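You operate a simulated robot arm through the tools that you are given. There is no shell and no other tool. Be economical: measure what you need, move in short steps, check, and stop when the job is done.

You run a simulated two-armed robot. Do the job below in one go: nothing can be reset, and whatever is moved stays where it is left.

TASK
Carry the three filters to the long bench in the yellow tub.
Fine: Stand them in it first. Carry it in both hands to the free end. Set down upright: teal filter, cream filter, green filter.
Where things are to end (x, y in the base frame): yellow tub within 0.06 m of [-1.07, -0.33].

It is judged by the outcome, as a careful person would: the job done as asked, and still so three seconds after it is handed in. It fails if anything else is knocked over, pushed out of place, dropped, spilled or broken.

THE ROBOT
Two 7-joint arms with two-finger parallel grippers on one trunk, on a base that drives. Base frame: it is fixed to the floor where the robot stands at the start and does not move with it; the origin is under the middle of the robot, x ahead of it, y to its left, z up; the surface under the hand at the start is at about z = 0.78. Units: m, rad, N and s.
The left shoulder is at the start at [0.07, 0.133, 1.126], the right one opposite. With the tool pointing down near the work surface each hand reaches from about 0.1 to 0.64 m from the robot's upright axis, wherever it stands, measured 20 degrees to its own side. Places, roughly: free end of the long bench [-1.1, -0.3, 0.8]; inside of the yellow tub [0.5, -0.6, 0.8]. Payload 1.57 kg a hand.
Tool frame (each hand has its own): the origin (TCP) lies between the finger pads and is the grasp point; the fingertips stand 0.03 m ahead of it; z points along the fingers, y is the line along which they close. Largest opening 0.08 m; finger width 0.017, thickness 0.012; the body of the gripper, 0.04 by 0.082 m, starts 0.08 m behind the TCP.
Orientation is told as [roll, pitch, yaw] about the base's x, y, z axes, in that order, counted from this pose: with the fingers straight down and closing along the base's y, the tool's x points along the base's -x, its y along +y and its z along -z.

THE INTERFACE
- The arms move only by the tool apply_moves. It takes "left_series", "right_series" or both (then of equal length, played together; a hand with none holds still); each is a list of rows, each a list of 7 numbers: the shift along the base's x, y, z in units of 500 mm (1.0 is 500 mm), then the turn, a rotation vector about the base's x, y, z in units of 180 degrees (1.0 is 180 degrees), then the closure, from 0 (fully open) to 1 (shut). In form: [[tx, ty, tz, ax, ay, az, grip], ...]. A call has 1 to 12 rows; each row is the pose to reach, as a shift and turn from the pose commanded when the call began. A call with a number of a shift or a turn outside -1 to 1 is refused whole. Each row takes 0.2 s and may step no farther than 0.05 m and 0.15 rad from the row before; otherwise, or with a gripper value out of range, the whole call is refused. A pose out of reach is approached as far as the arm can. The call stops where the force on the tool passes 50 N (or 10 N more than at its start, if that is more) or the arm is blocked; 0.2 s more then pass. The fingers move at their own pace (about 0.153 m/s each) and stop on an object; they squeeze with about 31 N. The grip force told is the motor's: it shows also when the fingers shut on nothing. Time passes only in rows, and 0.2 s behind the last, so rows that repeat a pose let the fingers close. It gives the time, the measured TCP pose, the force on the tool (base axes), the opening and the grip force at its end, in the units of the frame above (readings bear some noise), with the torque about the TCP (base axes, N m) and any sound that the robot's microphone picked up, and new pictures: "pictures" is both (left out), scene, wrist or none (wrist: the cameras of the hands that moved).
- Cameras (640 x 400 px; columns grow to the right, rows downward): "scene" is now at [0.125, -0.0207, 1.332]; the picture's right is [-0.26, -0.97, 0.00], its down [-0.74, 0.20, -0.64] and it looks along [0.62, -0.16, -0.77] (base axes); focal length 271 px, centre (320, 200). "left" rides on the left gripper at [0.072, 0.007, -0.122] in its tool frame; the picture's right is [-0.09, 1.00, 0.00], its down [-0.84, -0.08, -0.54] and it looks along [-0.54, -0.05, 0.84] (tool axes); focal length 238 px, centre (320, 200). "right" rides on the right gripper at [0.072, -0.007, -0.122] in its tool frame; the picture's right is [0.09, 1.00, 0.00], its down [-0.84, 0.08, -0.54] and it looks along [-0.54, 0.05, 0.84] (tool axes); focal length 238 px, centre (320, 200). There is no depth. A picture from a camera that has moved, and an enlarged one, comes with that camera's place and axes in the base frame and with its lens.
- lift_body(by): slides the trunk up (or, below 0, down) by that many m; the arms and the scene camera ride with it, the base frame stays. It gives what a move gives, with no picture.
- steer(legs): drives the robot by 1 to 6 legs, each [ahead, left, turn to the left] in m, m and rad, along the robot's own axes; the way and the turn of a leg run together, so that a leg with both is an arc; at most 1.5 m and 3.142 rad a leg. The arms and the cameras ride along, it lands a little off, and it stops where it bumps. It gives what a move gives, and a new picture of the scene camera.
- head_to(pan, tilt): turns the head with the scene camera to pan (to the left, within 1.501 rad either way) and tilt (down, from -0.506 to 1.204), counted from straight ahead of the robot. It gives what a move gives, and a new picture of the scene camera.
- enlarge(camera, box): a new picture of the part [left, top, right, bottom] of that camera's present view, enlarged. It takes no simulated time.
- hand_in(): hands the job in; it is judged then, once.

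Work in short steps. Places have to be worked out from the pictures, the camera data and where the tool is seen: move nearer, look again, correct. Check each grasp and each placing, and mend what went wrong. You have 120 turns and 260 pictures in all, those below and enlarged ones among them. Open the grippers and draw the arms clear of the work before you hand the job in, unless the task says otherwise; then end with one line.

The tools are called after "Call:" as a command line: name --argument value ..., lists and objects as JSON in quotes. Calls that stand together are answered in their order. apply_moves: Moves the arms, as the interface text tells. Its arguments: {"type":"object","properties":{"left_series":{"type":"array"},"right_series":{"type":"array"},"pictures":{"type":"string","enum":["both","scene","wrist","none"]}},"required":[]} The other tools are called the same way: lift_body (by) slides the trunk up or down; steer (legs) drives the base; head_to (pan, tilt) turns the head that bears the scene camera; enlarge (camera, box) takes an enlarged picture of a part of a camera's view; hand_in () hands the job in.

At the start:

```text
clock: 0.0
left_ee_pos: [0.3883, -0.0352, 1.0623]
left_tool_rot: [0.0, 0.0, 0.0]
left_force: [0.5, 0.6, -0.3]
left_wrist_torque: [0.02, -0.01, 0.0]
left_finger_gap: 0.0801
left_gripper_force: 0.0
right_ee_pos: [0.3747, -0.389, 1.0902]
right_tool_rot: [0.001, 0.001, -0.001]
right_force: [0.0, 0.5, -0.2]
right_wrist_torque: [0.01, 0.0, 0.0]
right_finger_gap: 0.0803
right_gripper_force: 0.0
trunk travel left (down, up): [-0.7, 0.24]
robot x, y, heading: [-0.0029, -0.0021, -0.003]
head pan, tilt: [-0.26, 0.874]
```

scene: 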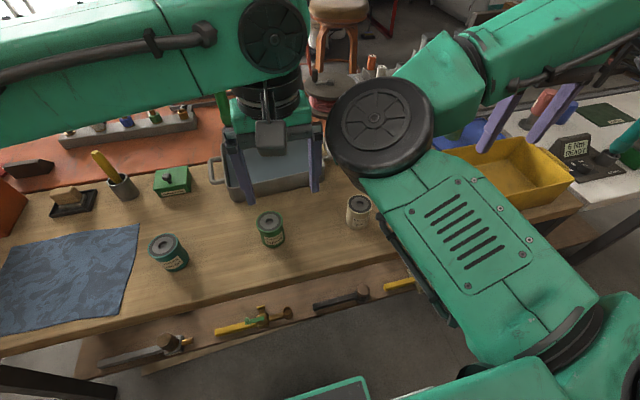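
right: 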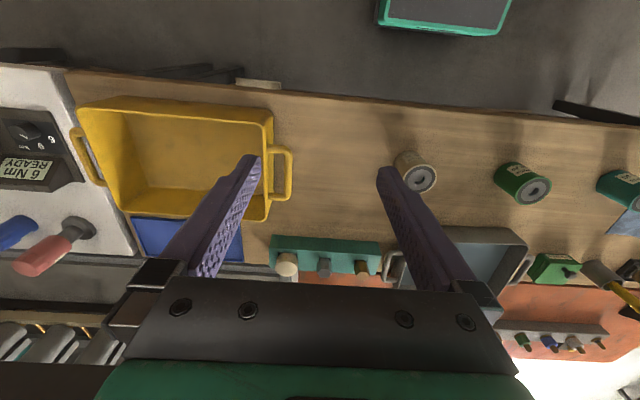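
left: 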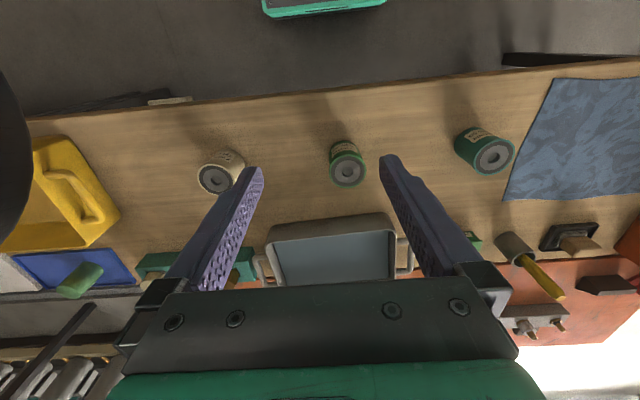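

The three filters stand in a row at x≈0.49, at y≈0.23, 0.00 and -0.21. I'll enlarge the view to tell the colours apart and see the tub.

Call:
enlarge --camera "scene" --box '[130, 170, 400, 290]'

Call:
enlarge --camera "right" --box '[0, 60, 320, 260]'

Call:
enlarge --camera "left" --box '[180, 100, 540, 220]'

```text
2.37 times, centred on (265, 230) of scene
camera zoom: at [0.125, -0.0207, 1.332], right [-0.26, -0.97, 0.0], down [-0.74, 0.2, -0.64], along [0.62, -0.16, -0.77], focal length 642 px, centre (450, 129)
```

zoom: 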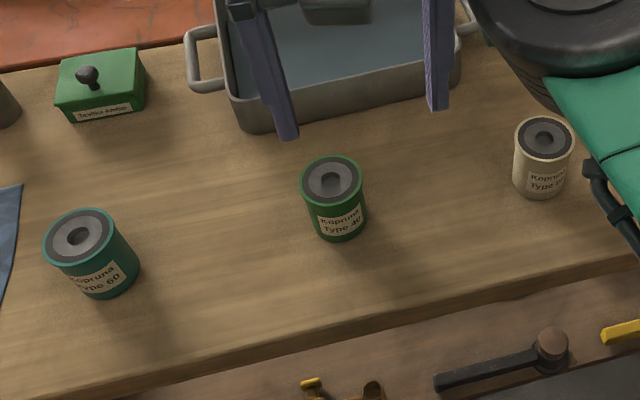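

```text
2.00 times, centred on (160, 160) of right
camera zoom: at [0.3019, -0.3945, 1.2115], right [-0.09, 1.0, 0.0], down [0.84, 0.08, 0.54], along [0.54, 0.05, -0.84], focal length 477 px, centre (640, 280)
```

zoom: 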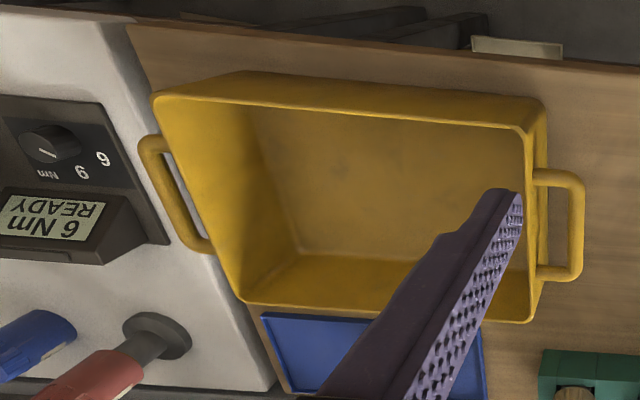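

```text
1.78 times, centred on (360, 160) of left
camera zoom: at [0.3153, -0.0282, 1.1842], right [0.09, 1.0, 0.0], down [0.84, -0.08, 0.54], along [0.54, -0.05, -0.84], focal length 424 px, centre (249, 271)
```

zoom: 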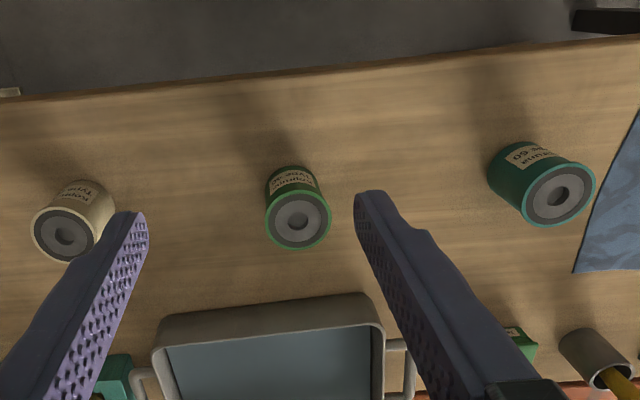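

Order from the left: teal (~0.472, 0.213), green (~0.472, 0.0), cream (~0.472, -0.203), tops at z≈0.86. The tub is centred near (0.48, -0.59) with handles at its ±y ends, so I'll bring the left hand above teal and the right above cream. Both yaw 90° so the fingers close along x and fit the tub later.

Call:
apply_moves --left_series '[[0.0153, 0.0453, -0.02, 0, 0, 0.04545, 0], [0.0305, 0.0905, -0.04, 0, 0, 0.0909, 0], [0.0458, 0.1358, -0.06, 0, 0, 0.13636, 0], [0.0611, 0.1811, -0.08, 0, 0, 0.1818, 0], [0.0764, 0.2264, -0.1, 0, 0, 0.22727, 0], [0.0916, 0.2716, -0.12, 0, 0, 0.2727, 0], [0.1069, 0.3169, -0.14, 0, 0, 0.31818, 0], [0.1222, 0.3622, -0.16, 0, 0, 0.3636, 0], [0.1375, 0.4075, -0.18, 0, 0, 0.40909, 0], [0.1527, 0.4527, -0.2, 0, 0, 0.4545, 0], [0.168, 0.498, -0.22, 0, 0, 0.5, 0]]' --right_series '[[0.0177, 0.0338, -0.0255, 0, 0, -0.04545, 0], [0.0355, 0.0676, -0.0509, 0, 0, -0.0909, 0], [0.0532, 0.1015, -0.0764, 0, 0, -0.13636, 0], [0.0709, 0.1353, -0.1018, 0, 0, -0.1818, 0], [0.0886, 0.1691, -0.1273, 0, 0, -0.22727, 0], [0.1064, 0.2029, -0.1527, 0, 0, -0.2727, 0], [0.1241, 0.2367, -0.1782, 0, 0, -0.31818, 0], [0.1418, 0.2705, -0.2036, 0, 0, -0.3636, 0], [0.1595, 0.3044, -0.2291, 0, 0, -0.40909, 0], [0.1773, 0.3382, -0.2545, 0, 0, -0.4545, 0], [0.195, 0.372, -0.28, 0, 0, -0.5, 0]]'

```text
clock: 2.4
left_ee_pos: [0.4725, 0.215, 0.9528]
left_tool_rot: [0.001, -0.001, 1.574]
left_force: [-0.6, -0.1, -0.7]
left_wrist_torque: [0.02, -0.03, -0.02]
left_finger_gap: 0.0799
left_gripper_force: 0.1
right_ee_pos: [0.3665, -0.3905, 0.9792]
right_tool_rot: [0.007, 0.004, -1.529]
right_force: [0.0, -0.9, -0.2]
right_wrist_torque: [0.0, 0.0, 0.0]
right_finger_gap: 0.08
right_gripper_force: 0.1
right hand out of reach, approached as far as the arm can: row 1, 2, 3, 4, 5, 6, 7, 8, 9, 10, 11
trunk travel left (down, up): [-0.7, 0.24]
robot x, y, heading: [0.0007, -0.0028, 0.002]
head pan, tilt: [-0.26, 0.874]
camera scene: at [0.1244, -0.0204, 1.3321], right [-0.26, -0.97, 0.0], down [-0.74, 0.2, -0.64], along [0.62, -0.16, -0.77], focal length 271 px, centre (320, 200)
camera right: at [0.3548, -0.319, 1.1011], right [0.99, 0.13, 0.01], down [0.11, -0.84, 0.54], along [0.08, -0.53, -0.84], focal length 238 px, centre (320, 200)
camera left: at [0.465, 0.1431, 1.0745], right [-1.0, 0.09, 0.0], down [0.07, 0.84, 0.54], along [0.05, 0.54, -0.84], focal length 238 px, centre (320, 200)
```

scene: 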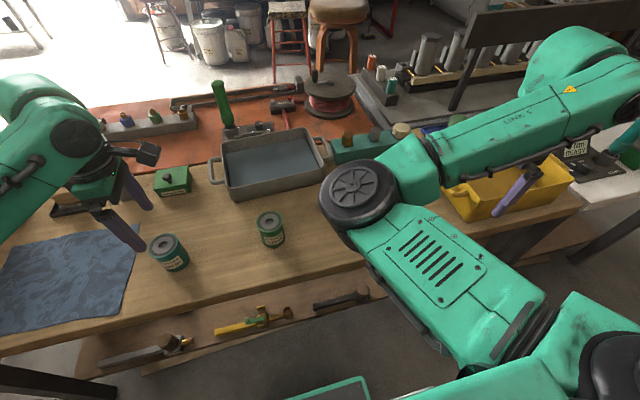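
right: 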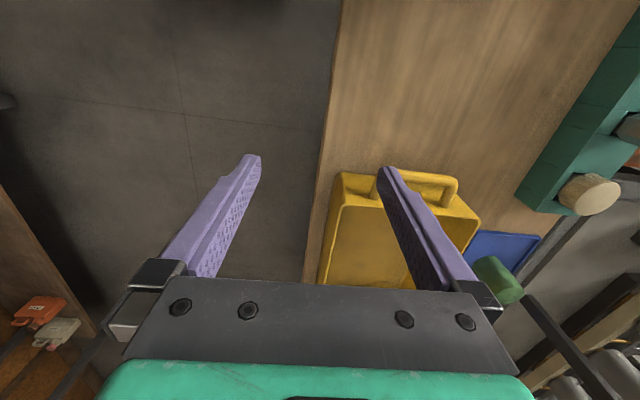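
left: 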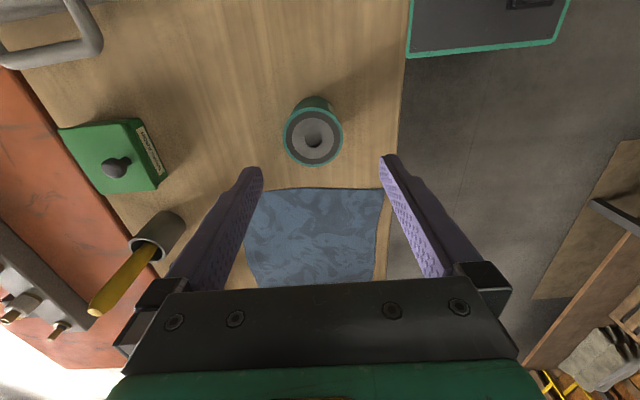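

The left hand hovers right over teal; the right arm can't take the -90° yaw. I'll lower the left onto teal first and leave the right still.

Call:
apply_moves --left_series '[[0.008, -0.004, -0.06, 0, 0, 0, 0], [0.008, -0.004, -0.12, 0, 0, 0, 0], [0.008, -0.004, -0.18, 0, 0, 0, 0], [0.008, -0.004, -0.236, 0, 0, 0, 0]]'

```text
clock: 3.4
left_ee_pos: [0.4765, 0.2113, 0.8325]
left_tool_rot: [-0.001, 0.0, 1.571]
left_force: [0.1, 0.0, -0.5]
left_wrist_torque: [0.01, -0.03, -0.03]
left_finger_gap: 0.0802
left_gripper_force: 0.1
right_ee_pos: [0.3668, -0.3899, 0.9775]
right_tool_rot: [0.003, 0.006, -1.527]
right_force: [-0.5, -0.3, 0.3]
right_wrist_torque: [0.01, -0.01, 0.02]
right_finger_gap: 0.0799
right_gripper_force: 0.1
trunk travel left (down, up): [-0.7, 0.24]
robot x, y, heading: [-0.0013, 0.0008, 0.001]
head pan, tilt: [-0.26, 0.874]
camera scene: at [0.1255, -0.0204, 1.332], right [-0.26, -0.97, 0.0], down [-0.74, 0.2, -0.64], along [0.62, -0.16, -0.77], focal length 271 px, centre (320, 200)
camera left: at [0.4691, 0.1406, 0.9556], right [-1.0, 0.09, 0.0], down [0.08, 0.84, 0.54], along [0.05, 0.54, -0.84], focal length 238 px, centre (320, 200)
```

scene: 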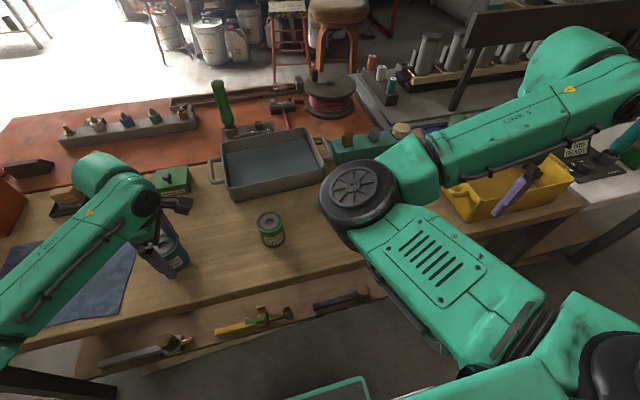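
left: 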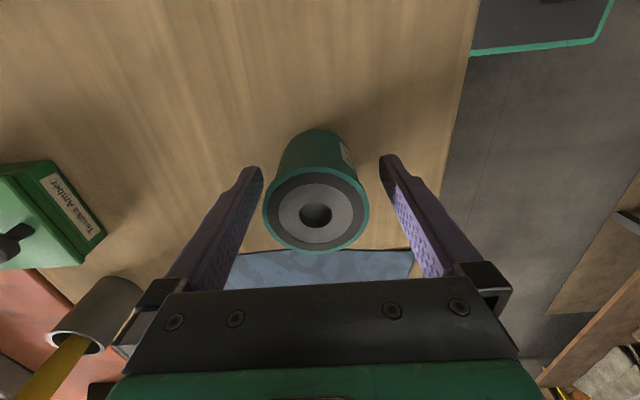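

Teal sits between the fingers, well centred; closing.

Call:
apply_moves --left_series '[[0, 0, 0, 0, 0, 0, 1], [0, 0, 0, 0, 0, 0, 1], [0, 0, 0, 0, 0, 0, 1]]' --pictures "none"

Call:
apply_moves --left_series '[[0, 0, 0.08, 0, 0, 0, 1], [0, 0, 0.16, 0, 0, 0, 1], [0, 0, 0.24, 0, 0, 0, 1]]' --pictures "wrist"

```text
clock: 4.2
left_ee_pos: [0.4767, 0.2122, 0.8341]
left_tool_rot: [0.0, 0.0, 1.571]
left_force: [1.7, 0.5, 0.9]
left_wrist_torque: [0.01, 0.0, 0.02]
left_finger_gap: 0.0555
left_gripper_force: 30.6
right_ee_pos: [0.3666, -0.3898, 0.979]
right_tool_rot: [0.006, 0.005, -1.526]
right_force: [0.5, -0.8, 0.0]
right_wrist_torque: [0.0, 0.0, -0.03]
right_finger_gap: 0.0798
right_gripper_force: 0.0
trunk travel left (down, up): [-0.7, 0.24]
robot x, y, heading: [0.0039, -0.0018, 0.005]
head pan, tilt: [-0.26, 0.874]
```

```text
clock: 5.0
left_ee_pos: [0.4759, 0.2125, 0.954]
left_tool_rot: [-0.001, 0.001, 1.571]
left_force: [-0.4, -0.1, -1.2]
left_wrist_torque: [0.02, 0.0, -0.04]
left_finger_gap: 0.0555
left_gripper_force: 31.4
right_ee_pos: [0.3664, -0.3905, 0.9785]
right_tool_rot: [0.006, 0.006, -1.528]
right_force: [-0.1, -0.2, -0.3]
right_wrist_torque: [0.0, 0.0, 0.0]
right_finger_gap: 0.0799
right_gripper_force: 0.1
trunk travel left (down, up): [-0.7, 0.24]
robot x, y, heading: [-0.0004, 0.0002, 0.002]
head pan, tilt: [-0.26, 0.874]
camera left: at [0.4685, 0.1406, 1.0759], right [-1.0, 0.09, 0.0], down [0.08, 0.84, 0.54], along [0.05, 0.54, -0.84], focal length 238 px, centre (320, 200)
```

left: 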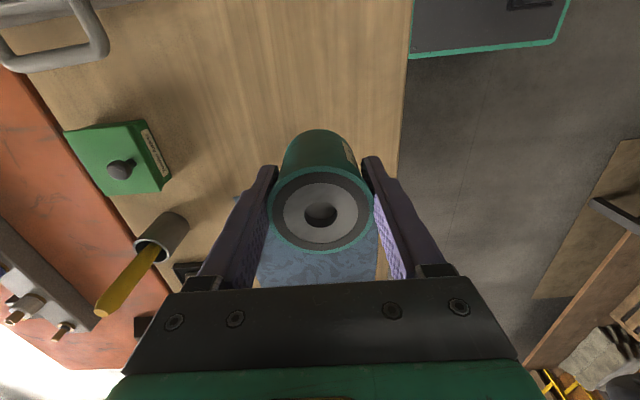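

Teal is held (gap 0.0555). Now I'll unwind the right hand toward yaw 0 and see where its commanded pose is.

Call:
apply_moves --right_series '[[0, 0, 0.01, 0, 0, 0.04545, 0], [0, 0, 0.02, 0, 0, 0.0909, 0], [0, 0, 0.03, 0, 0, 0.13636, 0], [0, 0, 0.04, 0, 0, 0.1818, 0], [0, 0, 0.05, 0, 0, 0.22727, 0], [0, 0, 0.06, 0, 0, 0.2727, 0], [0, 0, 0.07, 0, 0, 0.31818, 0], [0, 0, 0.08, 0, 0, 0.3636, 0], [0, 0, 0.09, 0, 0, 0.40909, 0], [0, 0, 0.1, 0, 0, 0.4545, 0], [0, 0, 0.1, 0, 0, 0.5, 0]]' --pictures "scene"

```text
clock: 7.4
left_ee_pos: [0.4769, 0.2127, 0.9527]
left_tool_rot: [-0.001, 0.0, 1.573]
left_force: [0.7, 0.1, -1.3]
left_wrist_torque: [0.01, 0.02, 0.01]
left_finger_gap: 0.0561
left_gripper_force: 31.1
right_ee_pos: [0.3671, -0.3885, 1.0318]
right_tool_rot: [0.0, -0.001, 0.002]
right_force: [0.4, 0.1, -0.6]
right_wrist_torque: [0.02, -0.01, 0.0]
right_finger_gap: 0.0798
right_gripper_force: 0.1
trunk travel left (down, up): [-0.7, 0.24]
robot x, y, heading: [0.0006, 0.0034, 0.001]
head pan, tilt: [-0.26, 0.874]
camera scene: at [0.1253, -0.0206, 1.332], right [-0.26, -0.97, 0.0], down [-0.74, 0.2, -0.64], along [0.62, -0.16, -0.77], focal length 271 px, centre (320, 200)
```

scene: 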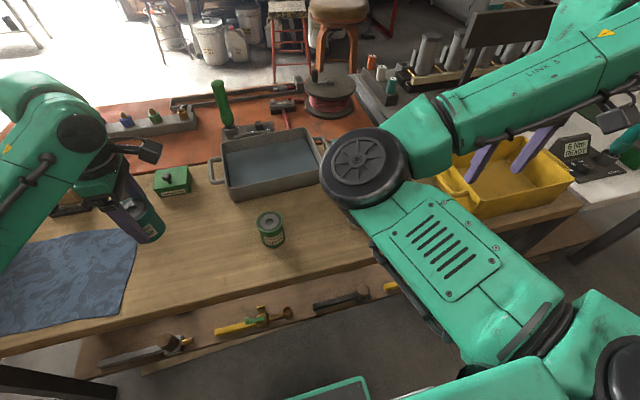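

The right arm's elbow sits inward, so I'll ferry the filters with the left hand only and keep the tub to my front-left when placing. I raise the trunk for clearance and look right before driving.

Call:
lift_body --by 0.1

Call:
head_to --pan -0.9 --tilt 0.6

```text
clock: 8.7
left_ee_pos: [0.4769, 0.2102, 1.0526]
left_tool_rot: [0.0, 0.0, 1.571]
left_force: [0.1, 0.2, -1.3]
left_wrist_torque: [-0.01, 0.04, 0.02]
left_finger_gap: 0.0558
left_gripper_force: 30.5
right_ee_pos: [0.3668, -0.3894, 1.131]
right_tool_rot: [0.0, 0.0, -0.001]
right_force: [0.1, 0.8, 1.2]
right_wrist_torque: [0.03, -0.01, 0.0]
right_finger_gap: 0.0798
right_gripper_force: 0.1
trunk travel left (down, up): [-0.8, 0.14]
robot x, y, heading: [-0.0021, -0.0003, -0.001]
head pan, tilt: [-0.26, 0.874]
```

```text
clock: 9.8
left_ee_pos: [0.4772, 0.212, 1.0529]
left_tool_rot: [0.0, 0.0, 1.57]
left_force: [-0.3, 0.0, -2.1]
left_wrist_torque: [-0.01, 0.04, -0.04]
left_finger_gap: 0.0557
left_gripper_force: 31.3
right_ee_pos: [0.3662, -0.3892, 1.1314]
right_tool_rot: [0.001, 0.0, 0.0]
right_force: [0.8, -0.5, 0.6]
right_wrist_torque: [-0.02, -0.01, 0.01]
right_finger_gap: 0.08
right_gripper_force: 0.0
trunk travel left (down, up): [-0.8, 0.14]
robot x, y, heading: [0.0014, 0.0029, -0.006]
head pan, tilt: [-0.901, 0.6]
camera scene: at [0.1059, -0.0699, 1.4549], right [-0.78, -0.62, 0.0], down [-0.35, 0.44, -0.82], along [0.51, -0.65, -0.57], focal length 271 px, centre (320, 200)
```

scene: 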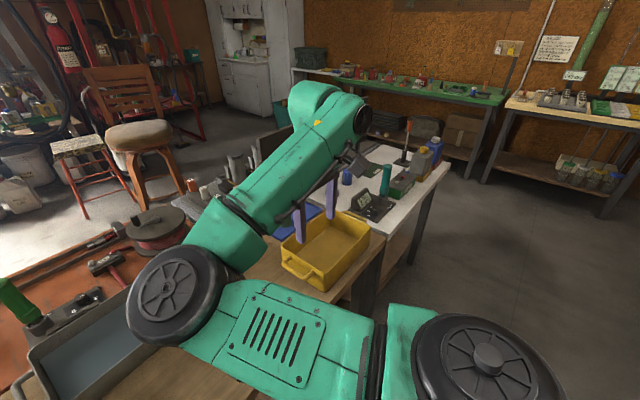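

The way to the right is open and the tall things lie beyond the right hand's path. I'll drive right 0.72 m and look down at the tub.

Call:
steer --legs '[[0, -0.72, 0]]'

Call:
head_to --pan 0.15 --tilt 0.87

```text
clock: 13.7
left_ee_pos: [0.4773, -0.5119, 1.0536]
left_tool_rot: [0.0, 0.0, 1.575]
left_force: [0.1, -0.2, -1.7]
left_wrist_torque: [-0.05, 0.0, 0.02]
left_finger_gap: 0.056
left_gripper_force: 31.1
right_ee_pos: [0.3687, -1.1128, 1.1321]
right_tool_rot: [0.0, 0.001, 0.002]
right_force: [-0.2, 0.8, -0.2]
right_wrist_torque: [0.04, 0.0, 0.03]
right_finger_gap: 0.0799
right_gripper_force: 0.1
trunk travel left (down, up): [-0.8, 0.14]
robot x, y, heading: [0.0026, -0.7283, 0.006]
head pan, tilt: [-0.901, 0.6]
camera scene: at [0.107, -0.7956, 1.4549], right [-0.78, -0.62, 0.0], down [-0.35, 0.44, -0.83], along [0.51, -0.65, -0.56], focal length 271 px, centre (320, 200)
```

scene: 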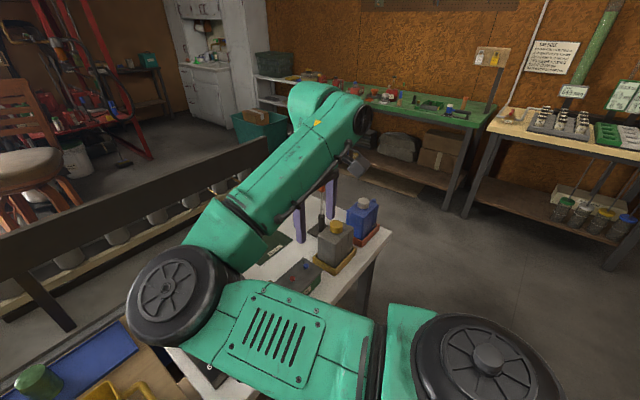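

```text
clock: 15.0
left_ee_pos: [0.4769, -0.5139, 1.0523]
left_tool_rot: [0.0, -0.001, 1.573]
left_force: [-0.6, -0.6, -2.0]
left_wrist_torque: [0.04, 0.01, 0.04]
left_finger_gap: 0.0559
left_gripper_force: 30.8
right_ee_pos: [0.3691, -1.1141, 1.1316]
right_tool_rot: [0.0, 0.001, 0.005]
right_force: [-0.1, -0.6, -0.5]
right_wrist_torque: [0.02, 0.03, 0.0]
right_finger_gap: 0.0797
right_gripper_force: 0.0
trunk travel left (down, up): [-0.8, 0.14]
robot x, y, heading: [0.0027, -0.7306, 0.001]
head pan, tilt: [0.15, 0.869]
camera scene: at [0.1282, -0.7158, 1.4325], right [0.15, -0.99, 0.0], down [-0.76, -0.12, -0.65], along [0.64, 0.1, -0.76], focal length 271 px, centre (320, 200)
```

scene: 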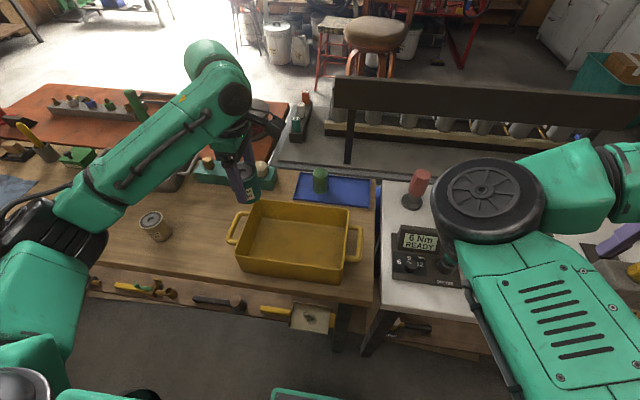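

A clear view of the tub; I'll enlarge it to measure.

Call:
enlarge --camera "scene" --box '[220, 180, 380, 300]'

Call:
enlarge --camera "left" --box '[0, 0, 640, 400]'

```text
3.33 times, centred on (300, 240) of scene
camera zoom: at [0.1282, -0.7158, 1.4325], right [0.15, -0.99, 0.0], down [-0.76, -0.12, -0.65], along [0.64, 0.1, -0.76], focal length 903 px, centre (387, 67)
```

zoom: 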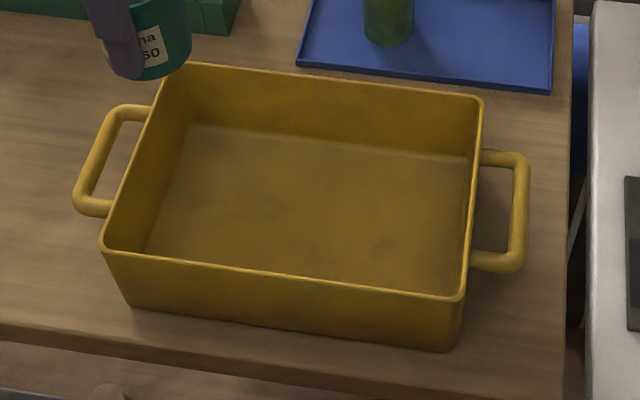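

```text
1.00 times, centred on (320, 200) of left (not enlarged: the box is as wide or as high as the picture)
camera zoom: at [0.4699, -0.585, 1.1754], right [-1.0, 0.09, 0.0], down [0.08, 0.84, 0.54], along [0.05, 0.54, -0.84], focal length 238 px, centre (320, 200)
```

zoom: 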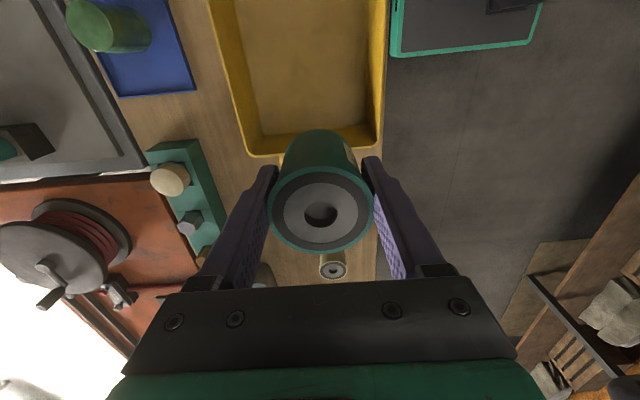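

Tub interior centre is about (0.488, -0.597), rim ≈0.88. I lower teal to slot (0.488, -0.522), to just above the floor.

Call:
apply_moves --left_series '[[0.022, -0.018, -0.04, 0, 0, 0, 1], [0.022, -0.018, -0.12, 0, 0, 0, 1], [0.022, -0.018, -0.2, 0, 0, 0, 1], [0.022, -0.018, -0.28, 0, 0, 0, 1], [0.022, -0.018, -0.34, 0, 0, 0, 1], [0.022, -0.018, -0.39, 0, 0, 0, 1]]'

```text
clock: 16.4
left_ee_pos: [0.4873, -0.5221, 0.8575]
left_tool_rot: [-0.001, -0.001, 1.574]
left_force: [-0.3, -0.7, -1.6]
left_wrist_torque: [-0.05, 0.01, -0.02]
left_finger_gap: 0.0556
left_gripper_force: 30.9
right_ee_pos: [0.3693, -1.1142, 1.1307]
right_tool_rot: [0.0, 0.0, 0.003]
right_force: [-0.1, 0.1, 0.3]
right_wrist_torque: [-0.01, -0.02, -0.02]
right_finger_gap: 0.0803
right_gripper_force: 0.0
trunk travel left (down, up): [-0.8, 0.14]
robot x, y, heading: [0.0, -0.7265, -0.004]
head pan, tilt: [0.15, 0.869]
camera scene: at [0.1284, -0.7157, 1.4325], right [0.15, -0.99, 0.0], down [-0.76, -0.12, -0.65], along [0.64, 0.1, -0.76], focal length 271 px, centre (320, 200)
camera left: at [0.4813, -0.5937, 0.9803], right [-1.0, 0.09, 0.0], down [0.07, 0.84, 0.54], along [0.05, 0.54, -0.84], focal length 238 px, centre (320, 200)
```

scene: 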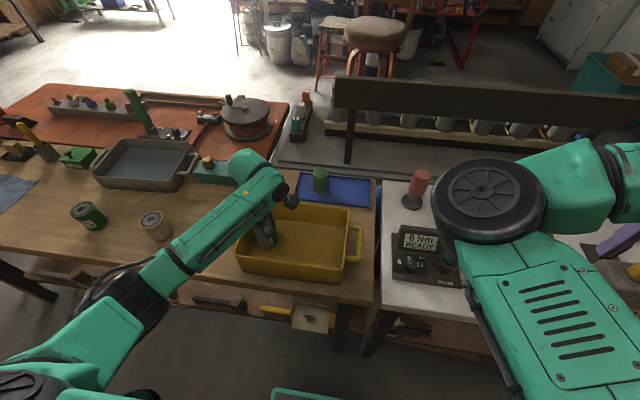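
left: 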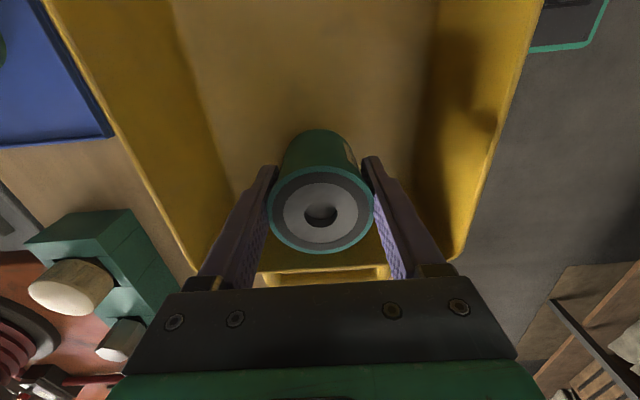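

Well centred inside the tub. I lower slowly until it touches the floor.

Call:
apply_moves --left_series '[[0, 0, -0.012, 0, 0, 0, 1], [0, 0, -0.02, 0, 0, 0, 1], [0, 0, -0.028, 0, 0, 0, 1], [0, 0, -0.034, 0, 0, 0, 1]]' --pictures "none"

```text
clock: 17.4
left_ee_pos: [0.4876, -0.5215, 0.8411]
left_tool_rot: [0.0, 0.001, 1.575]
left_force: [-0.5, 0.2, -0.3]
left_wrist_torque: [0.01, -0.02, 0.0]
left_finger_gap: 0.0558
left_gripper_force: 30.9
right_ee_pos: [0.369, -1.1141, 1.1309]
right_tool_rot: [0.001, 0.0, 0.003]
right_force: [0.2, 0.3, 0.5]
right_wrist_torque: [-0.02, 0.0, 0.0]
right_finger_gap: 0.0801
right_gripper_force: 0.1
trunk travel left (down, up): [-0.8, 0.14]
robot x, y, heading: [-0.0034, -0.7276, 0.005]
head pan, tilt: [0.15, 0.869]
```

Call:
apply_moves --left_series '[[0, 0, -0.002, 0, 0, 0, 1], [0, 0, -0.004, 0, 0, 0, 1]]' --pictures "none"

```text
clock: 18.0
left_ee_pos: [0.4885, -0.5226, 0.838]
left_tool_rot: [0.002, 0.001, 1.574]
left_force: [0.1, -0.4, -1.4]
left_wrist_torque: [0.0, -0.02, 0.0]
left_finger_gap: 0.0558
left_gripper_force: 31.0
right_ee_pos: [0.3676, -1.1137, 1.1318]
right_tool_rot: [0.001, 0.0, 0.002]
right_force: [0.6, 0.6, 0.4]
right_wrist_torque: [-0.02, -0.02, 0.01]
right_finger_gap: 0.0799
right_gripper_force: 0.1
trunk travel left (down, up): [-0.8, 0.14]
robot x, y, heading: [-0.0002, -0.7265, 0.002]
head pan, tilt: [0.15, 0.869]
```

Not touching yet (weight still carried); a few more millimetres.

Call:
apply_moves --left_series '[[0, 0, -0.003, 0, 0, 0, 1], [0, 0, -0.006, 0, 0, 0, 1], [0, 0, -0.006, 0, 0, 0, 1]]' --pictures "none"

```text
clock: 18.8
left_ee_pos: [0.4876, -0.5222, 0.8378]
left_tool_rot: [-0.003, 0.0, 1.574]
left_force: [1.3, 1.9, 9.5]
left_wrist_torque: [0.17, 0.17, -0.01]
left_finger_gap: 0.0557
left_gripper_force: 31.1
right_ee_pos: [0.3675, -1.114, 1.1315]
right_tool_rot: [0.0, -0.001, 0.004]
right_force: [0.1, -0.2, -0.4]
right_wrist_torque: [-0.01, 0.01, 0.02]
right_finger_gap: 0.0801
right_gripper_force: 0.1
trunk travel left (down, up): [-0.8, 0.14]
robot x, y, heading: [-0.0005, -0.7279, 0.001]
head pan, tilt: [0.15, 0.869]
```

Contact at z≈0.838. Release and rise.

Call:
apply_moves --left_series '[[0, 0, 0.002, 0, 0, 0, 0.1], [0, 0, 0.003, 0, 0, 0, 0.1], [0, 0, 0.06, 0, 0, 0, 0.1], [0, 0, 0.14, 0, 0, 0, 0.1], [0, 0, 0.23, 0, 0, 0, 0.1], [0, 0, 0.32, 0, 0, 0, 0.1], [0, 0, 0.4, 0, 0, 0, 0.1]]'

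```text
clock: 20.4
left_ee_pos: [0.4883, -0.5225, 1.037]
left_tool_rot: [0.003, -0.001, 1.574]
left_force: [0.5, -0.2, 0.8]
left_wrist_torque: [0.01, 0.02, 0.01]
left_finger_gap: 0.0722
left_gripper_force: 0.1
right_ee_pos: [0.3681, -1.1148, 1.1311]
right_tool_rot: [0.0, 0.0, 0.001]
right_force: [0.4, -0.6, -0.2]
right_wrist_torque: [0.03, -0.01, -0.02]
right_finger_gap: 0.0802
right_gripper_force: 0.1
trunk travel left (down, up): [-0.8, 0.14]
robot x, y, heading: [0.0015, -0.7288, -0.002]
head pan, tilt: [0.15, 0.869]
camera scene: at [0.1274, -0.7167, 1.4325], right [0.15, -0.99, 0.0], down [-0.75, -0.12, -0.65], along [0.64, 0.1, -0.76], focal length 271 px, centre (320, 200)
camera left: at [0.4805, -0.5948, 1.1582], right [-1.0, 0.09, 0.0], down [0.08, 0.84, 0.54], along [0.05, 0.54, -0.84], focal length 238 px, centre (320, 200)
```

scene: 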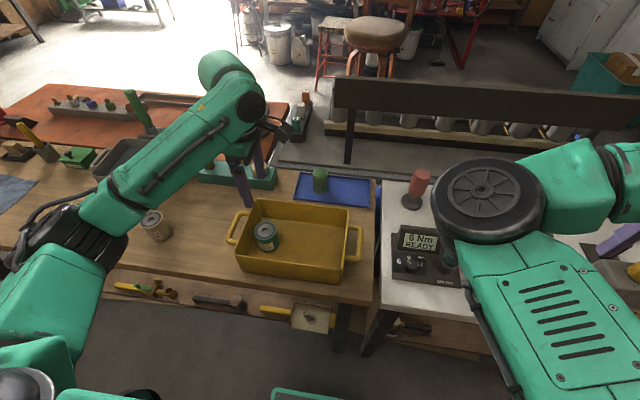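
left: 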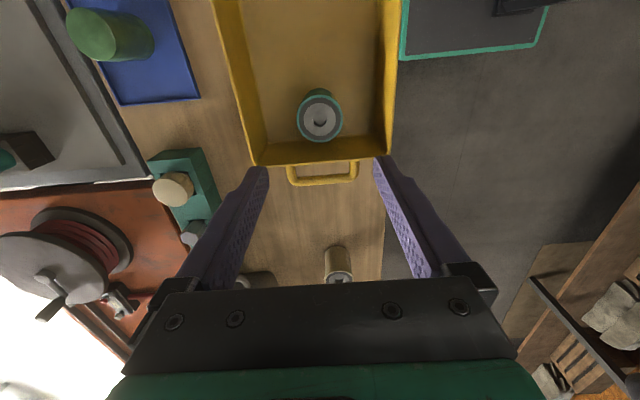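

Teal stands upright in the tub. Now drive left 0.32 m so the hand comes over cream.

Call:
steer --legs '[[0, 0.32, 0]]'

Call:
enlarge --camera "left" --box '[160, 50, 480, 250]'

```text
clock: 22.6
left_ee_pos: [0.4878, -0.2016, 1.0365]
left_tool_rot: [-0.001, -0.002, 1.573]
left_force: [0.9, -0.5, 0.8]
left_wrist_torque: [0.02, 0.03, -0.02]
left_finger_gap: 0.0719
left_gripper_force: 0.1
right_ee_pos: [0.3672, -0.7929, 1.1319]
right_tool_rot: [0.0, 0.0, 0.002]
right_force: [0.7, -0.9, 0.6]
right_wrist_torque: [0.01, -0.01, -0.02]
right_finger_gap: 0.08
right_gripper_force: 0.1
trunk travel left (down, up): [-0.8, 0.14]
robot x, y, heading: [0.0008, -0.3997, 0.005]
head pan, tilt: [0.15, 0.869]
camera scene: at [0.1272, -0.3948, 1.4325], right [0.15, -0.99, 0.0], down [-0.76, -0.11, -0.65], along [0.64, 0.1, -0.76], focal length 271 px, centre (320, 200)
```

scene: 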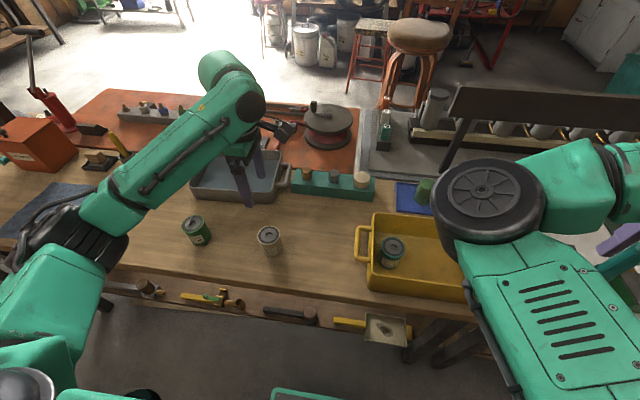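

```text
2.00 times, centred on (320, 150) of left
camera zoom: at [0.4804, -0.2729, 1.1581], right [-1.0, 0.09, 0.0], down [0.08, 0.84, 0.54], along [0.05, 0.54, -0.84], focal length 477 px, centre (320, 300)
```

zoom: 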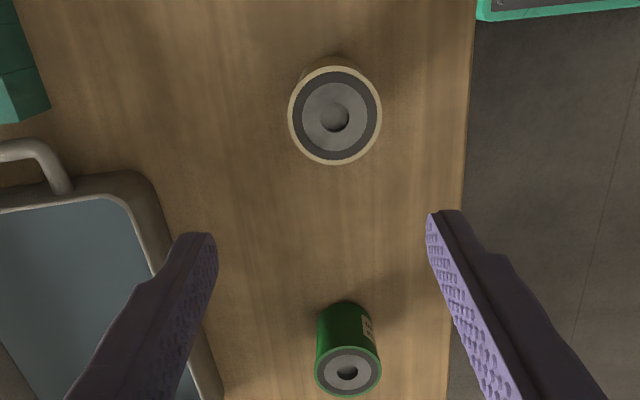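

Cream measured at about (0.476, -0.209). Shift onto it and descend.

Call:
apply_moves --left_series '[[-0.022, -0.014, -0.05, 0, 0, 0, 0], [-0.022, -0.014, -0.13, 0, 0, 0, 0], [-0.022, -0.014, -0.21, 0, 0, 0, 0], [-0.022, -0.014, -0.29, 0, 0, 0, 0], [-0.022, -0.014, -0.36, 0, 0, 0, 0], [-0.022, -0.014, -0.405, 0, 0, 0, 0]]' --pictures "wrist"

```text
clock: 24.0
left_ee_pos: [0.4779, -0.2079, 0.8334]
left_tool_rot: [-0.001, -0.001, 1.573]
left_force: [-0.6, -0.4, -0.1]
left_wrist_torque: [0.01, -0.03, -0.01]
left_finger_gap: 0.0797
left_gripper_force: 0.1
right_ee_pos: [0.367, -0.7916, 1.1313]
right_tool_rot: [0.001, 0.0, 0.0]
right_force: [0.4, 0.6, -0.1]
right_wrist_torque: [0.02, -0.01, 0.0]
right_finger_gap: 0.0798
right_gripper_force: 0.0
trunk travel left (down, up): [-0.8, 0.14]
robot x, y, heading: [-0.0024, -0.4038, -0.001]
head pan, tilt: [0.15, 0.869]
camera left: at [0.4702, -0.2787, 0.9551], right [-1.0, 0.09, 0.0], down [0.08, 0.84, 0.54], along [0.05, 0.54, -0.84], focal length 238 px, centre (320, 200)
```

left: 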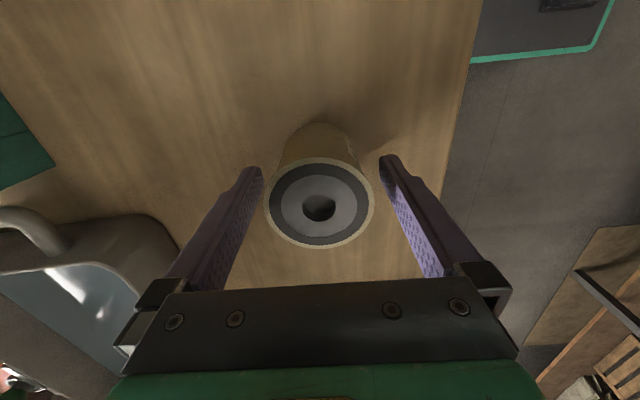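

Centred. Close and lift.

Call:
apply_moves --left_series '[[0, -0.006, 0, 0, 0, 0, 0], [0, -0.006, 0, 0, 0, 0, 1], [0, -0.006, 0, 0, 0, 0, 1], [0, -0.006, 0, 0, 0, 0, 1], [0, -0.006, 0.08, 0, 0, 0, 1], [0, -0.006, 0.17, 0, 0, 0, 1], [0, -0.006, 0.26, 0, 0, 0, 1], [0, -0.006, 0.35, 0, 0, 0, 1], [0, -0.006, 0.43, 0, 0, 0, 1]]' --pictures "wrist"

Call:
steer --legs '[[0, -0.36, 0]]'

```text
clock: 26.0
left_ee_pos: [0.4764, -0.2098, 1.0475]
left_tool_rot: [0.003, -0.001, 1.572]
left_force: [0.4, -0.2, -1.7]
left_wrist_torque: [0.04, 0.02, -0.02]
left_finger_gap: 0.0559
left_gripper_force: 30.9
right_ee_pos: [0.367, -0.7932, 1.1312]
right_tool_rot: [0.0, 0.0, -0.001]
right_force: [0.5, -0.4, 0.2]
right_wrist_torque: [0.01, -0.01, -0.03]
right_finger_gap: 0.0798
right_gripper_force: 0.0
trunk travel left (down, up): [-0.8, 0.14]
robot x, y, heading: [0.002, -0.4065, 0.005]
head pan, tilt: [0.15, 0.869]
camera left: at [0.4691, -0.2825, 1.1706], right [-1.0, 0.09, 0.0], down [0.08, 0.84, 0.54], along [0.05, 0.54, -0.84], focal length 238 px, centre (320, 200)
```

left: 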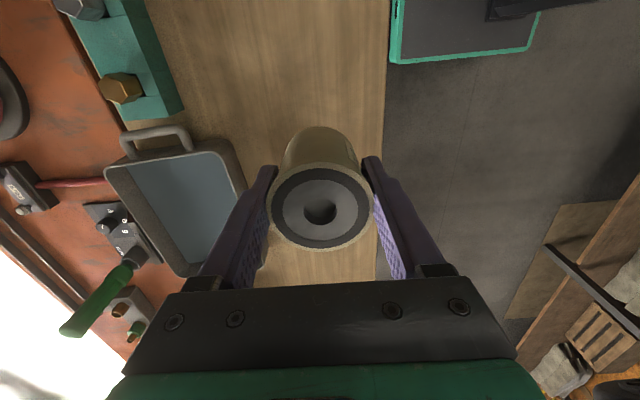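

```text
clock: 28.3
left_ee_pos: [0.4775, -0.5687, 1.0477]
left_tool_rot: [0.0, 0.0, 1.57]
left_force: [0.4, -0.1, -1.4]
left_wrist_torque: [0.01, 0.0, 0.01]
left_finger_gap: 0.056
left_gripper_force: 30.9
right_ee_pos: [0.367, -1.1503, 1.1316]
right_tool_rot: [0.0, 0.0, 0.001]
right_force: [-0.3, 0.5, -1.0]
right_wrist_torque: [-0.02, 0.02, 0.02]
right_finger_gap: 0.0802
right_gripper_force: 0.0
trunk travel left (down, up): [-0.8, 0.14]
robot x, y, heading: [0.0, -0.7619, 0.001]
head pan, tilt: [0.15, 0.869]
camera scene: at [0.1278, -0.7513, 1.4325], right [0.15, -0.99, 0.0], down [-0.76, -0.12, -0.65], along [0.64, 0.1, -0.76], focal length 271 px, centre (320, 200)
```

scene: 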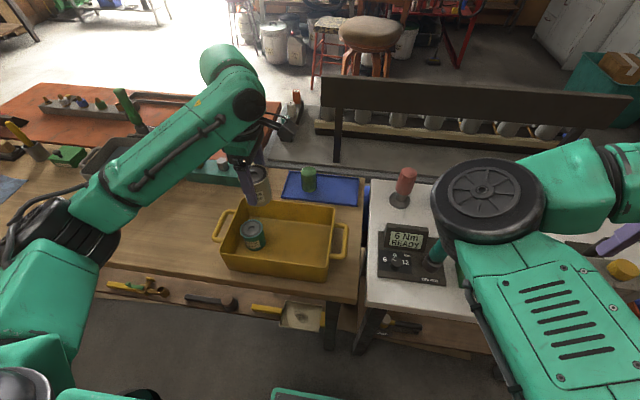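

Cream is held. Lower into the middle slot (0.488, -0.597), ending with small steps to contact.

Call:
apply_moves --left_series '[[0.011, -0.028, -0.02, 0, 0, 0, 1], [0.021, -0.057, -0.05, 0, 0, 0, 1], [0.021, -0.057, -0.14, 0, 0, 0, 1], [0.021, -0.057, -0.23, 0, 0, 0, 1], [0.021, -0.057, -0.31, 0, 0, 0, 1], [0.021, -0.057, -0.37, 0, 0, 0, 1], [0.021, -0.057, -0.4, 0, 0, 0, 1], [0.021, -0.057, -0.415, 0, 0, 0, 1], [0.021, -0.057, -0.419, 0, 0, 0, 1], [0.021, -0.057, -0.422, 0, 0, 0, 1]]'

```text
clock: 30.5
left_ee_pos: [0.4887, -0.5999, 0.837]
left_tool_rot: [0.001, 0.001, 1.571]
left_force: [0.4, -0.2, 0.8]
left_wrist_torque: [-0.01, 0.04, -0.01]
left_finger_gap: 0.0559
left_gripper_force: 31.3
right_ee_pos: [0.3666, -1.1521, 1.1321]
right_tool_rot: [-0.001, 0.0, -0.001]
right_force: [-0.1, 0.4, 0.4]
right_wrist_torque: [0.04, 0.01, -0.01]
right_finger_gap: 0.0801
right_gripper_force: 0.1
trunk travel left (down, up): [-0.8, 0.14]
robot x, y, heading: [0.0002, -0.7659, 0.002]
head pan, tilt: [0.15, 0.869]
camera scene: at [0.1274, -0.7531, 1.4326], right [0.15, -0.99, 0.0], down [-0.76, -0.11, -0.65], along [0.64, 0.1, -0.76], focal length 271 px, centre (320, 200)
camera left: at [0.4808, -0.6709, 0.9593], right [-1.0, 0.09, 0.0], down [0.08, 0.84, 0.54], along [0.05, 0.54, -0.84], focal length 238 px, centre (320, 200)
```

scene: 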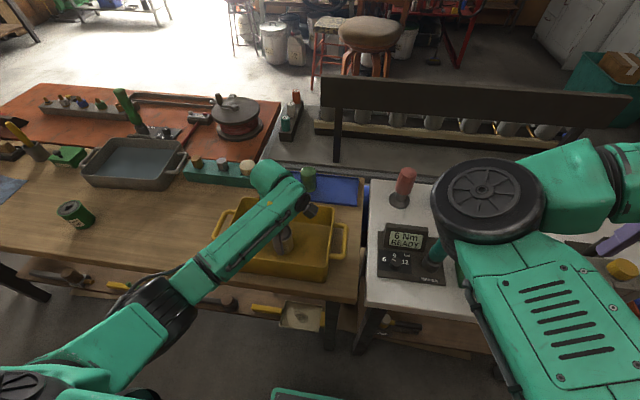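
left: 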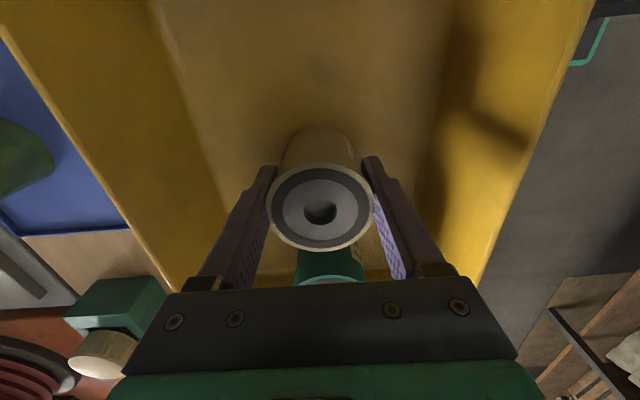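

Weight has gone off the hand, so it is touching. Down 1 mm more, release, rise.

Call:
apply_moves --left_series '[[0, 0, -0.003, 0, 0, 0, 1], [0, 0, -0.003, 0, 0, 0, 0.1], [0, 0, -0.002, 0, 0, 0, 0.1], [0, 0, 0.06, 0, 0, 0, 0.1], [0, 0, 0.14, 0, 0, 0, 0.1], [0, 0, 0.23, 0, 0, 0, 0.1], [0, 0, 0.32, 0, 0, 0, 0.1], [0, 0, 0.4, 0, 0, 0, 0]]' --pictures "wrist"

Call:
steer --legs '[[0, 0.6, 0]]'

Call:
enlarge --camera "left" --box '[160, 50, 480, 250]'

```text
clock: 32.3
left_ee_pos: [0.487, -0.5984, 1.0369]
left_tool_rot: [0.001, -0.002, 1.571]
left_force: [0.4, 1.0, 0.4]
left_wrist_torque: [0.01, 0.03, -0.01]
left_finger_gap: 0.0803
left_gripper_force: 0.0
right_ee_pos: [0.367, -1.1525, 1.1314]
right_tool_rot: [0.001, 0.0, -0.002]
right_force: [0.7, -0.6, -0.1]
right_wrist_torque: [0.02, -0.02, -0.04]
right_finger_gap: 0.0802
right_gripper_force: 0.0
trunk travel left (down, up): [-0.8, 0.14]
robot x, y, heading: [-0.0019, -0.7652, -0.0]
head pan, tilt: [0.15, 0.869]
camera left: at [0.4798, -0.6705, 1.1596], right [-1.0, 0.09, 0.0], down [0.08, 0.84, 0.54], along [0.05, 0.54, -0.84], focal length 238 px, centre (320, 200)
```

left: 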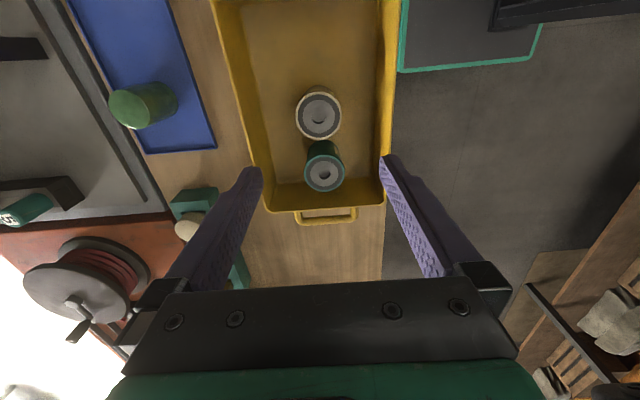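

```text
clock: 35.7
left_ee_pos: [0.4872, -0.0013, 1.0363]
left_tool_rot: [-0.001, 0.001, 1.569]
left_force: [-0.3, 0.9, -0.9]
left_wrist_torque: [0.0, 0.04, -0.01]
left_finger_gap: 0.08
left_gripper_force: 0.1
right_ee_pos: [0.3678, -0.5558, 1.1313]
right_tool_rot: [0.001, 0.0, -0.002]
right_force: [-0.2, 0.8, -0.3]
right_wrist_torque: [0.01, 0.0, -0.02]
right_finger_gap: 0.0799
right_gripper_force: 0.2
trunk travel left (down, up): [-0.8, 0.14]
robot x, y, heading: [-0.0039, -0.164, -0.002]
head pan, tilt: [0.15, 0.869]
camera scene: at [0.1283, -0.1562, 1.4325], right [0.15, -0.99, 0.0], down [-0.76, -0.11, -0.65], along [0.64, 0.1, -0.76], focal length 271 px, centre (320, 200)
```

scene: 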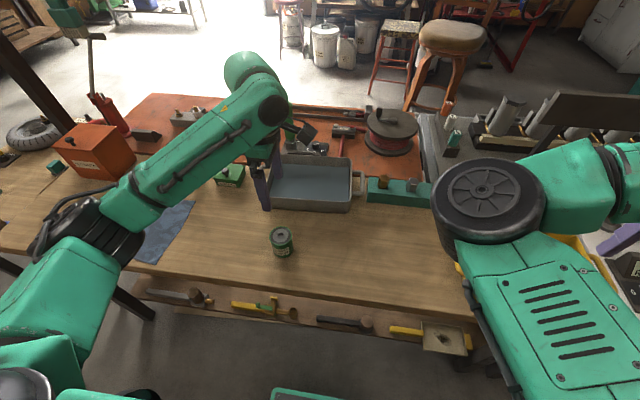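

```text
2.00 times, centred on (320, 150) of left
camera zoom: at [0.4812, -0.0735, 1.1593], right [-1.0, 0.09, 0.0], down [0.08, 0.84, 0.54], along [0.05, 0.54, -0.84], focal length 477 px, centre (320, 300)
```

zoom: 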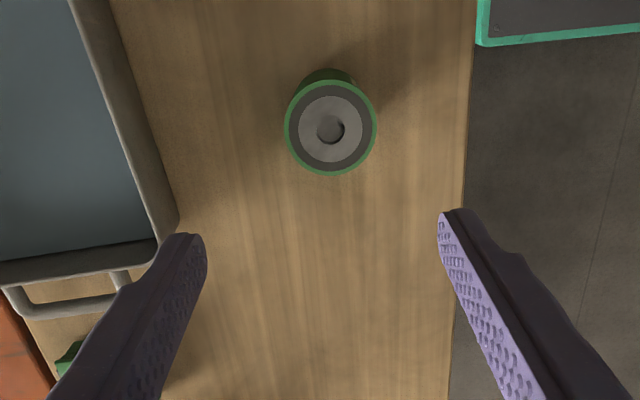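

Green at about (0.479, -0.003). Descend on it, grasp, and lift.

Call:
apply_moves --left_series '[[-0.016, -0.004, -0.05, 0, 0, 0, 0], [-0.016, -0.004, -0.13, 0, 0, 0, 0], [-0.016, -0.004, -0.21, 0, 0, 0, 0], [-0.016, -0.004, -0.29, 0, 0, 0, 0], [-0.016, -0.004, -0.36, 0, 0, 0, 0], [-0.016, -0.004, -0.405, 0, 0, 0, 0]]' --pictures "wrist"

```text
clock: 37.1
left_ee_pos: [0.4823, -0.0034, 0.8341]
left_tool_rot: [-0.001, 0.001, 1.568]
left_force: [0.1, -0.3, -0.4]
left_wrist_torque: [-0.01, 0.01, 0.02]
left_finger_gap: 0.0797
left_gripper_force: 0.0
right_ee_pos: [0.3674, -0.5548, 1.1313]
right_tool_rot: [0.001, 0.0, -0.002]
right_force: [-0.3, 0.4, -0.1]
right_wrist_torque: [0.03, 0.01, 0.01]
right_finger_gap: 0.0796
right_gripper_force: 0.1
trunk travel left (down, up): [-0.8, 0.14]
robot x, y, heading: [0.004, -0.1654, -0.0]
head pan, tilt: [0.15, 0.869]
camera left: at [0.4735, -0.0746, 0.9569], right [-1.0, 0.09, 0.0], down [0.08, 0.84, 0.54], along [0.05, 0.54, -0.84], focal length 238 px, centre (320, 200)
```

left: 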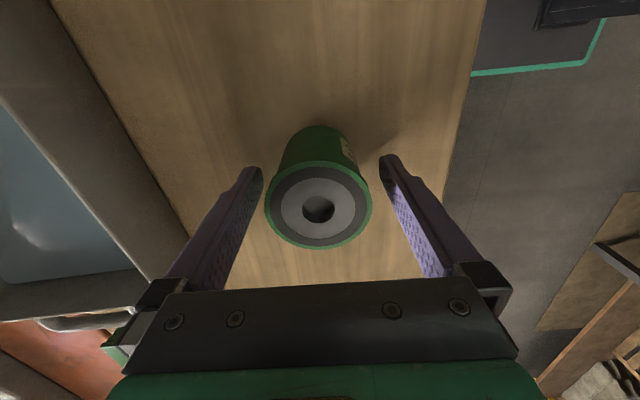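

Centred; close, lift, and drive back to the tub.

Call:
apply_moves --left_series '[[0, 0, 0, 0, 0, 0, 1], [0, 0, 0, 0, 0, 0, 1], [0, 0, 0, 0, 0, 0, 1], [0, 0, 0.08, 0, 0, 0, 1], [0, 0, 0.17, 0, 0, 0, 1], [0, 0, 0.26, 0, 0, 0, 1], [0, 0, 0.35, 0, 0, 0, 1], [0, 0, 0.43, 0, 0, 0, 1]]' --pictures "wrist"

Call:
steer --legs '[[0, -0.62, 0]]'

Call:
enlarge --camera "scene" --box '[180, 160, 380, 300]'

```text
clock: 38.9
left_ee_pos: [0.4803, -0.0043, 1.0496]
left_tool_rot: [0.002, -0.002, 1.569]
left_force: [-0.8, -0.5, -1.3]
left_wrist_torque: [-0.03, -0.02, -0.01]
left_finger_gap: 0.0563
left_gripper_force: 31.2
right_ee_pos: [0.3675, -0.5564, 1.1315]
right_tool_rot: [0.0, 0.001, 0.0]
right_force: [-0.3, -0.3, 0.8]
right_wrist_torque: [-0.02, -0.03, 0.02]
right_finger_gap: 0.0802
right_gripper_force: 0.1
trunk travel left (down, up): [-0.8, 0.14]
robot x, y, heading: [0.001, -0.1654, -0.002]
head pan, tilt: [0.15, 0.869]
camera left: at [0.4728, -0.0751, 1.1727], right [-1.0, 0.09, 0.0], down [0.08, 0.84, 0.54], along [0.05, 0.54, -0.84], focal length 238 px, centre (320, 200)
```

left: 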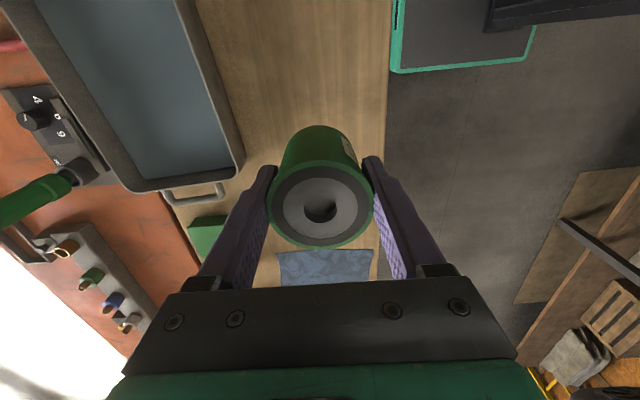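

```text
clock: 42.4
left_ee_pos: [0.4807, -0.6262, 1.0499]
left_tool_rot: [-0.001, 0.001, 1.567]
left_force: [-0.1, -0.2, -0.5]
left_wrist_torque: [-0.02, -0.01, -0.01]
left_finger_gap: 0.0565
left_gripper_force: 30.9
right_ee_pos: [0.367, -1.1767, 1.132]
right_tool_rot: [-0.002, 0.0, -0.002]
right_force: [0.0, -0.6, 0.6]
right_wrist_torque: [-0.04, -0.03, 0.03]
right_finger_gap: 0.08
right_gripper_force: 0.2
trunk travel left (down, up): [-0.8, 0.14]
robot x, y, heading: [0.0006, -0.7882, -0.001]
head pan, tilt: [0.15, 0.869]
camera scene: at [0.1273, -0.7775, 1.4325], right [0.15, -0.99, 0.0], down [-0.76, -0.11, -0.65], along [0.64, 0.09, -0.76], focal length 271 px, centre (320, 200)
```

scene: 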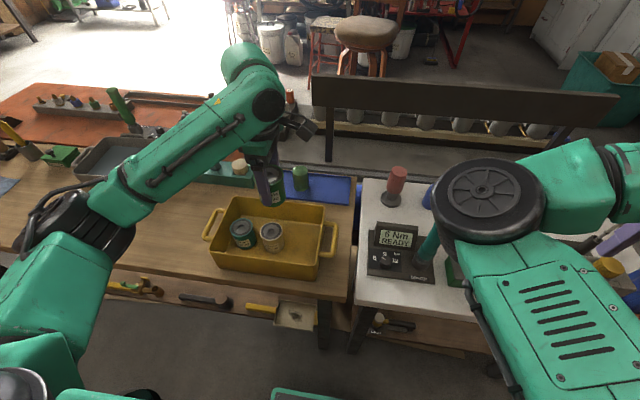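

```text
2.86 times, centred on (280, 230) of scene
camera zoom: at [0.1273, -0.7775, 1.4325], right [0.15, -0.99, 0.0], down [-0.76, -0.11, -0.65], along [0.64, 0.09, -0.76], focal length 774 px, centre (434, 114)
```

zoom: 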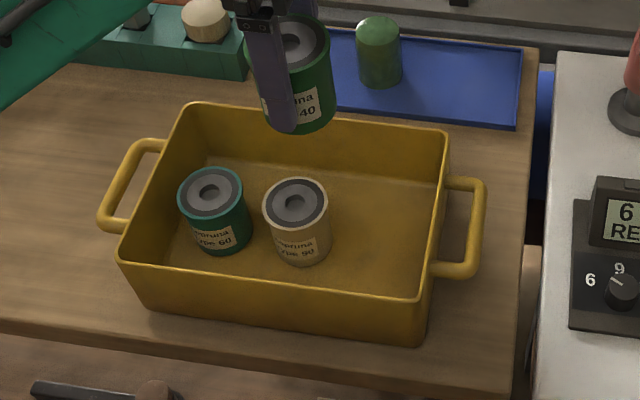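

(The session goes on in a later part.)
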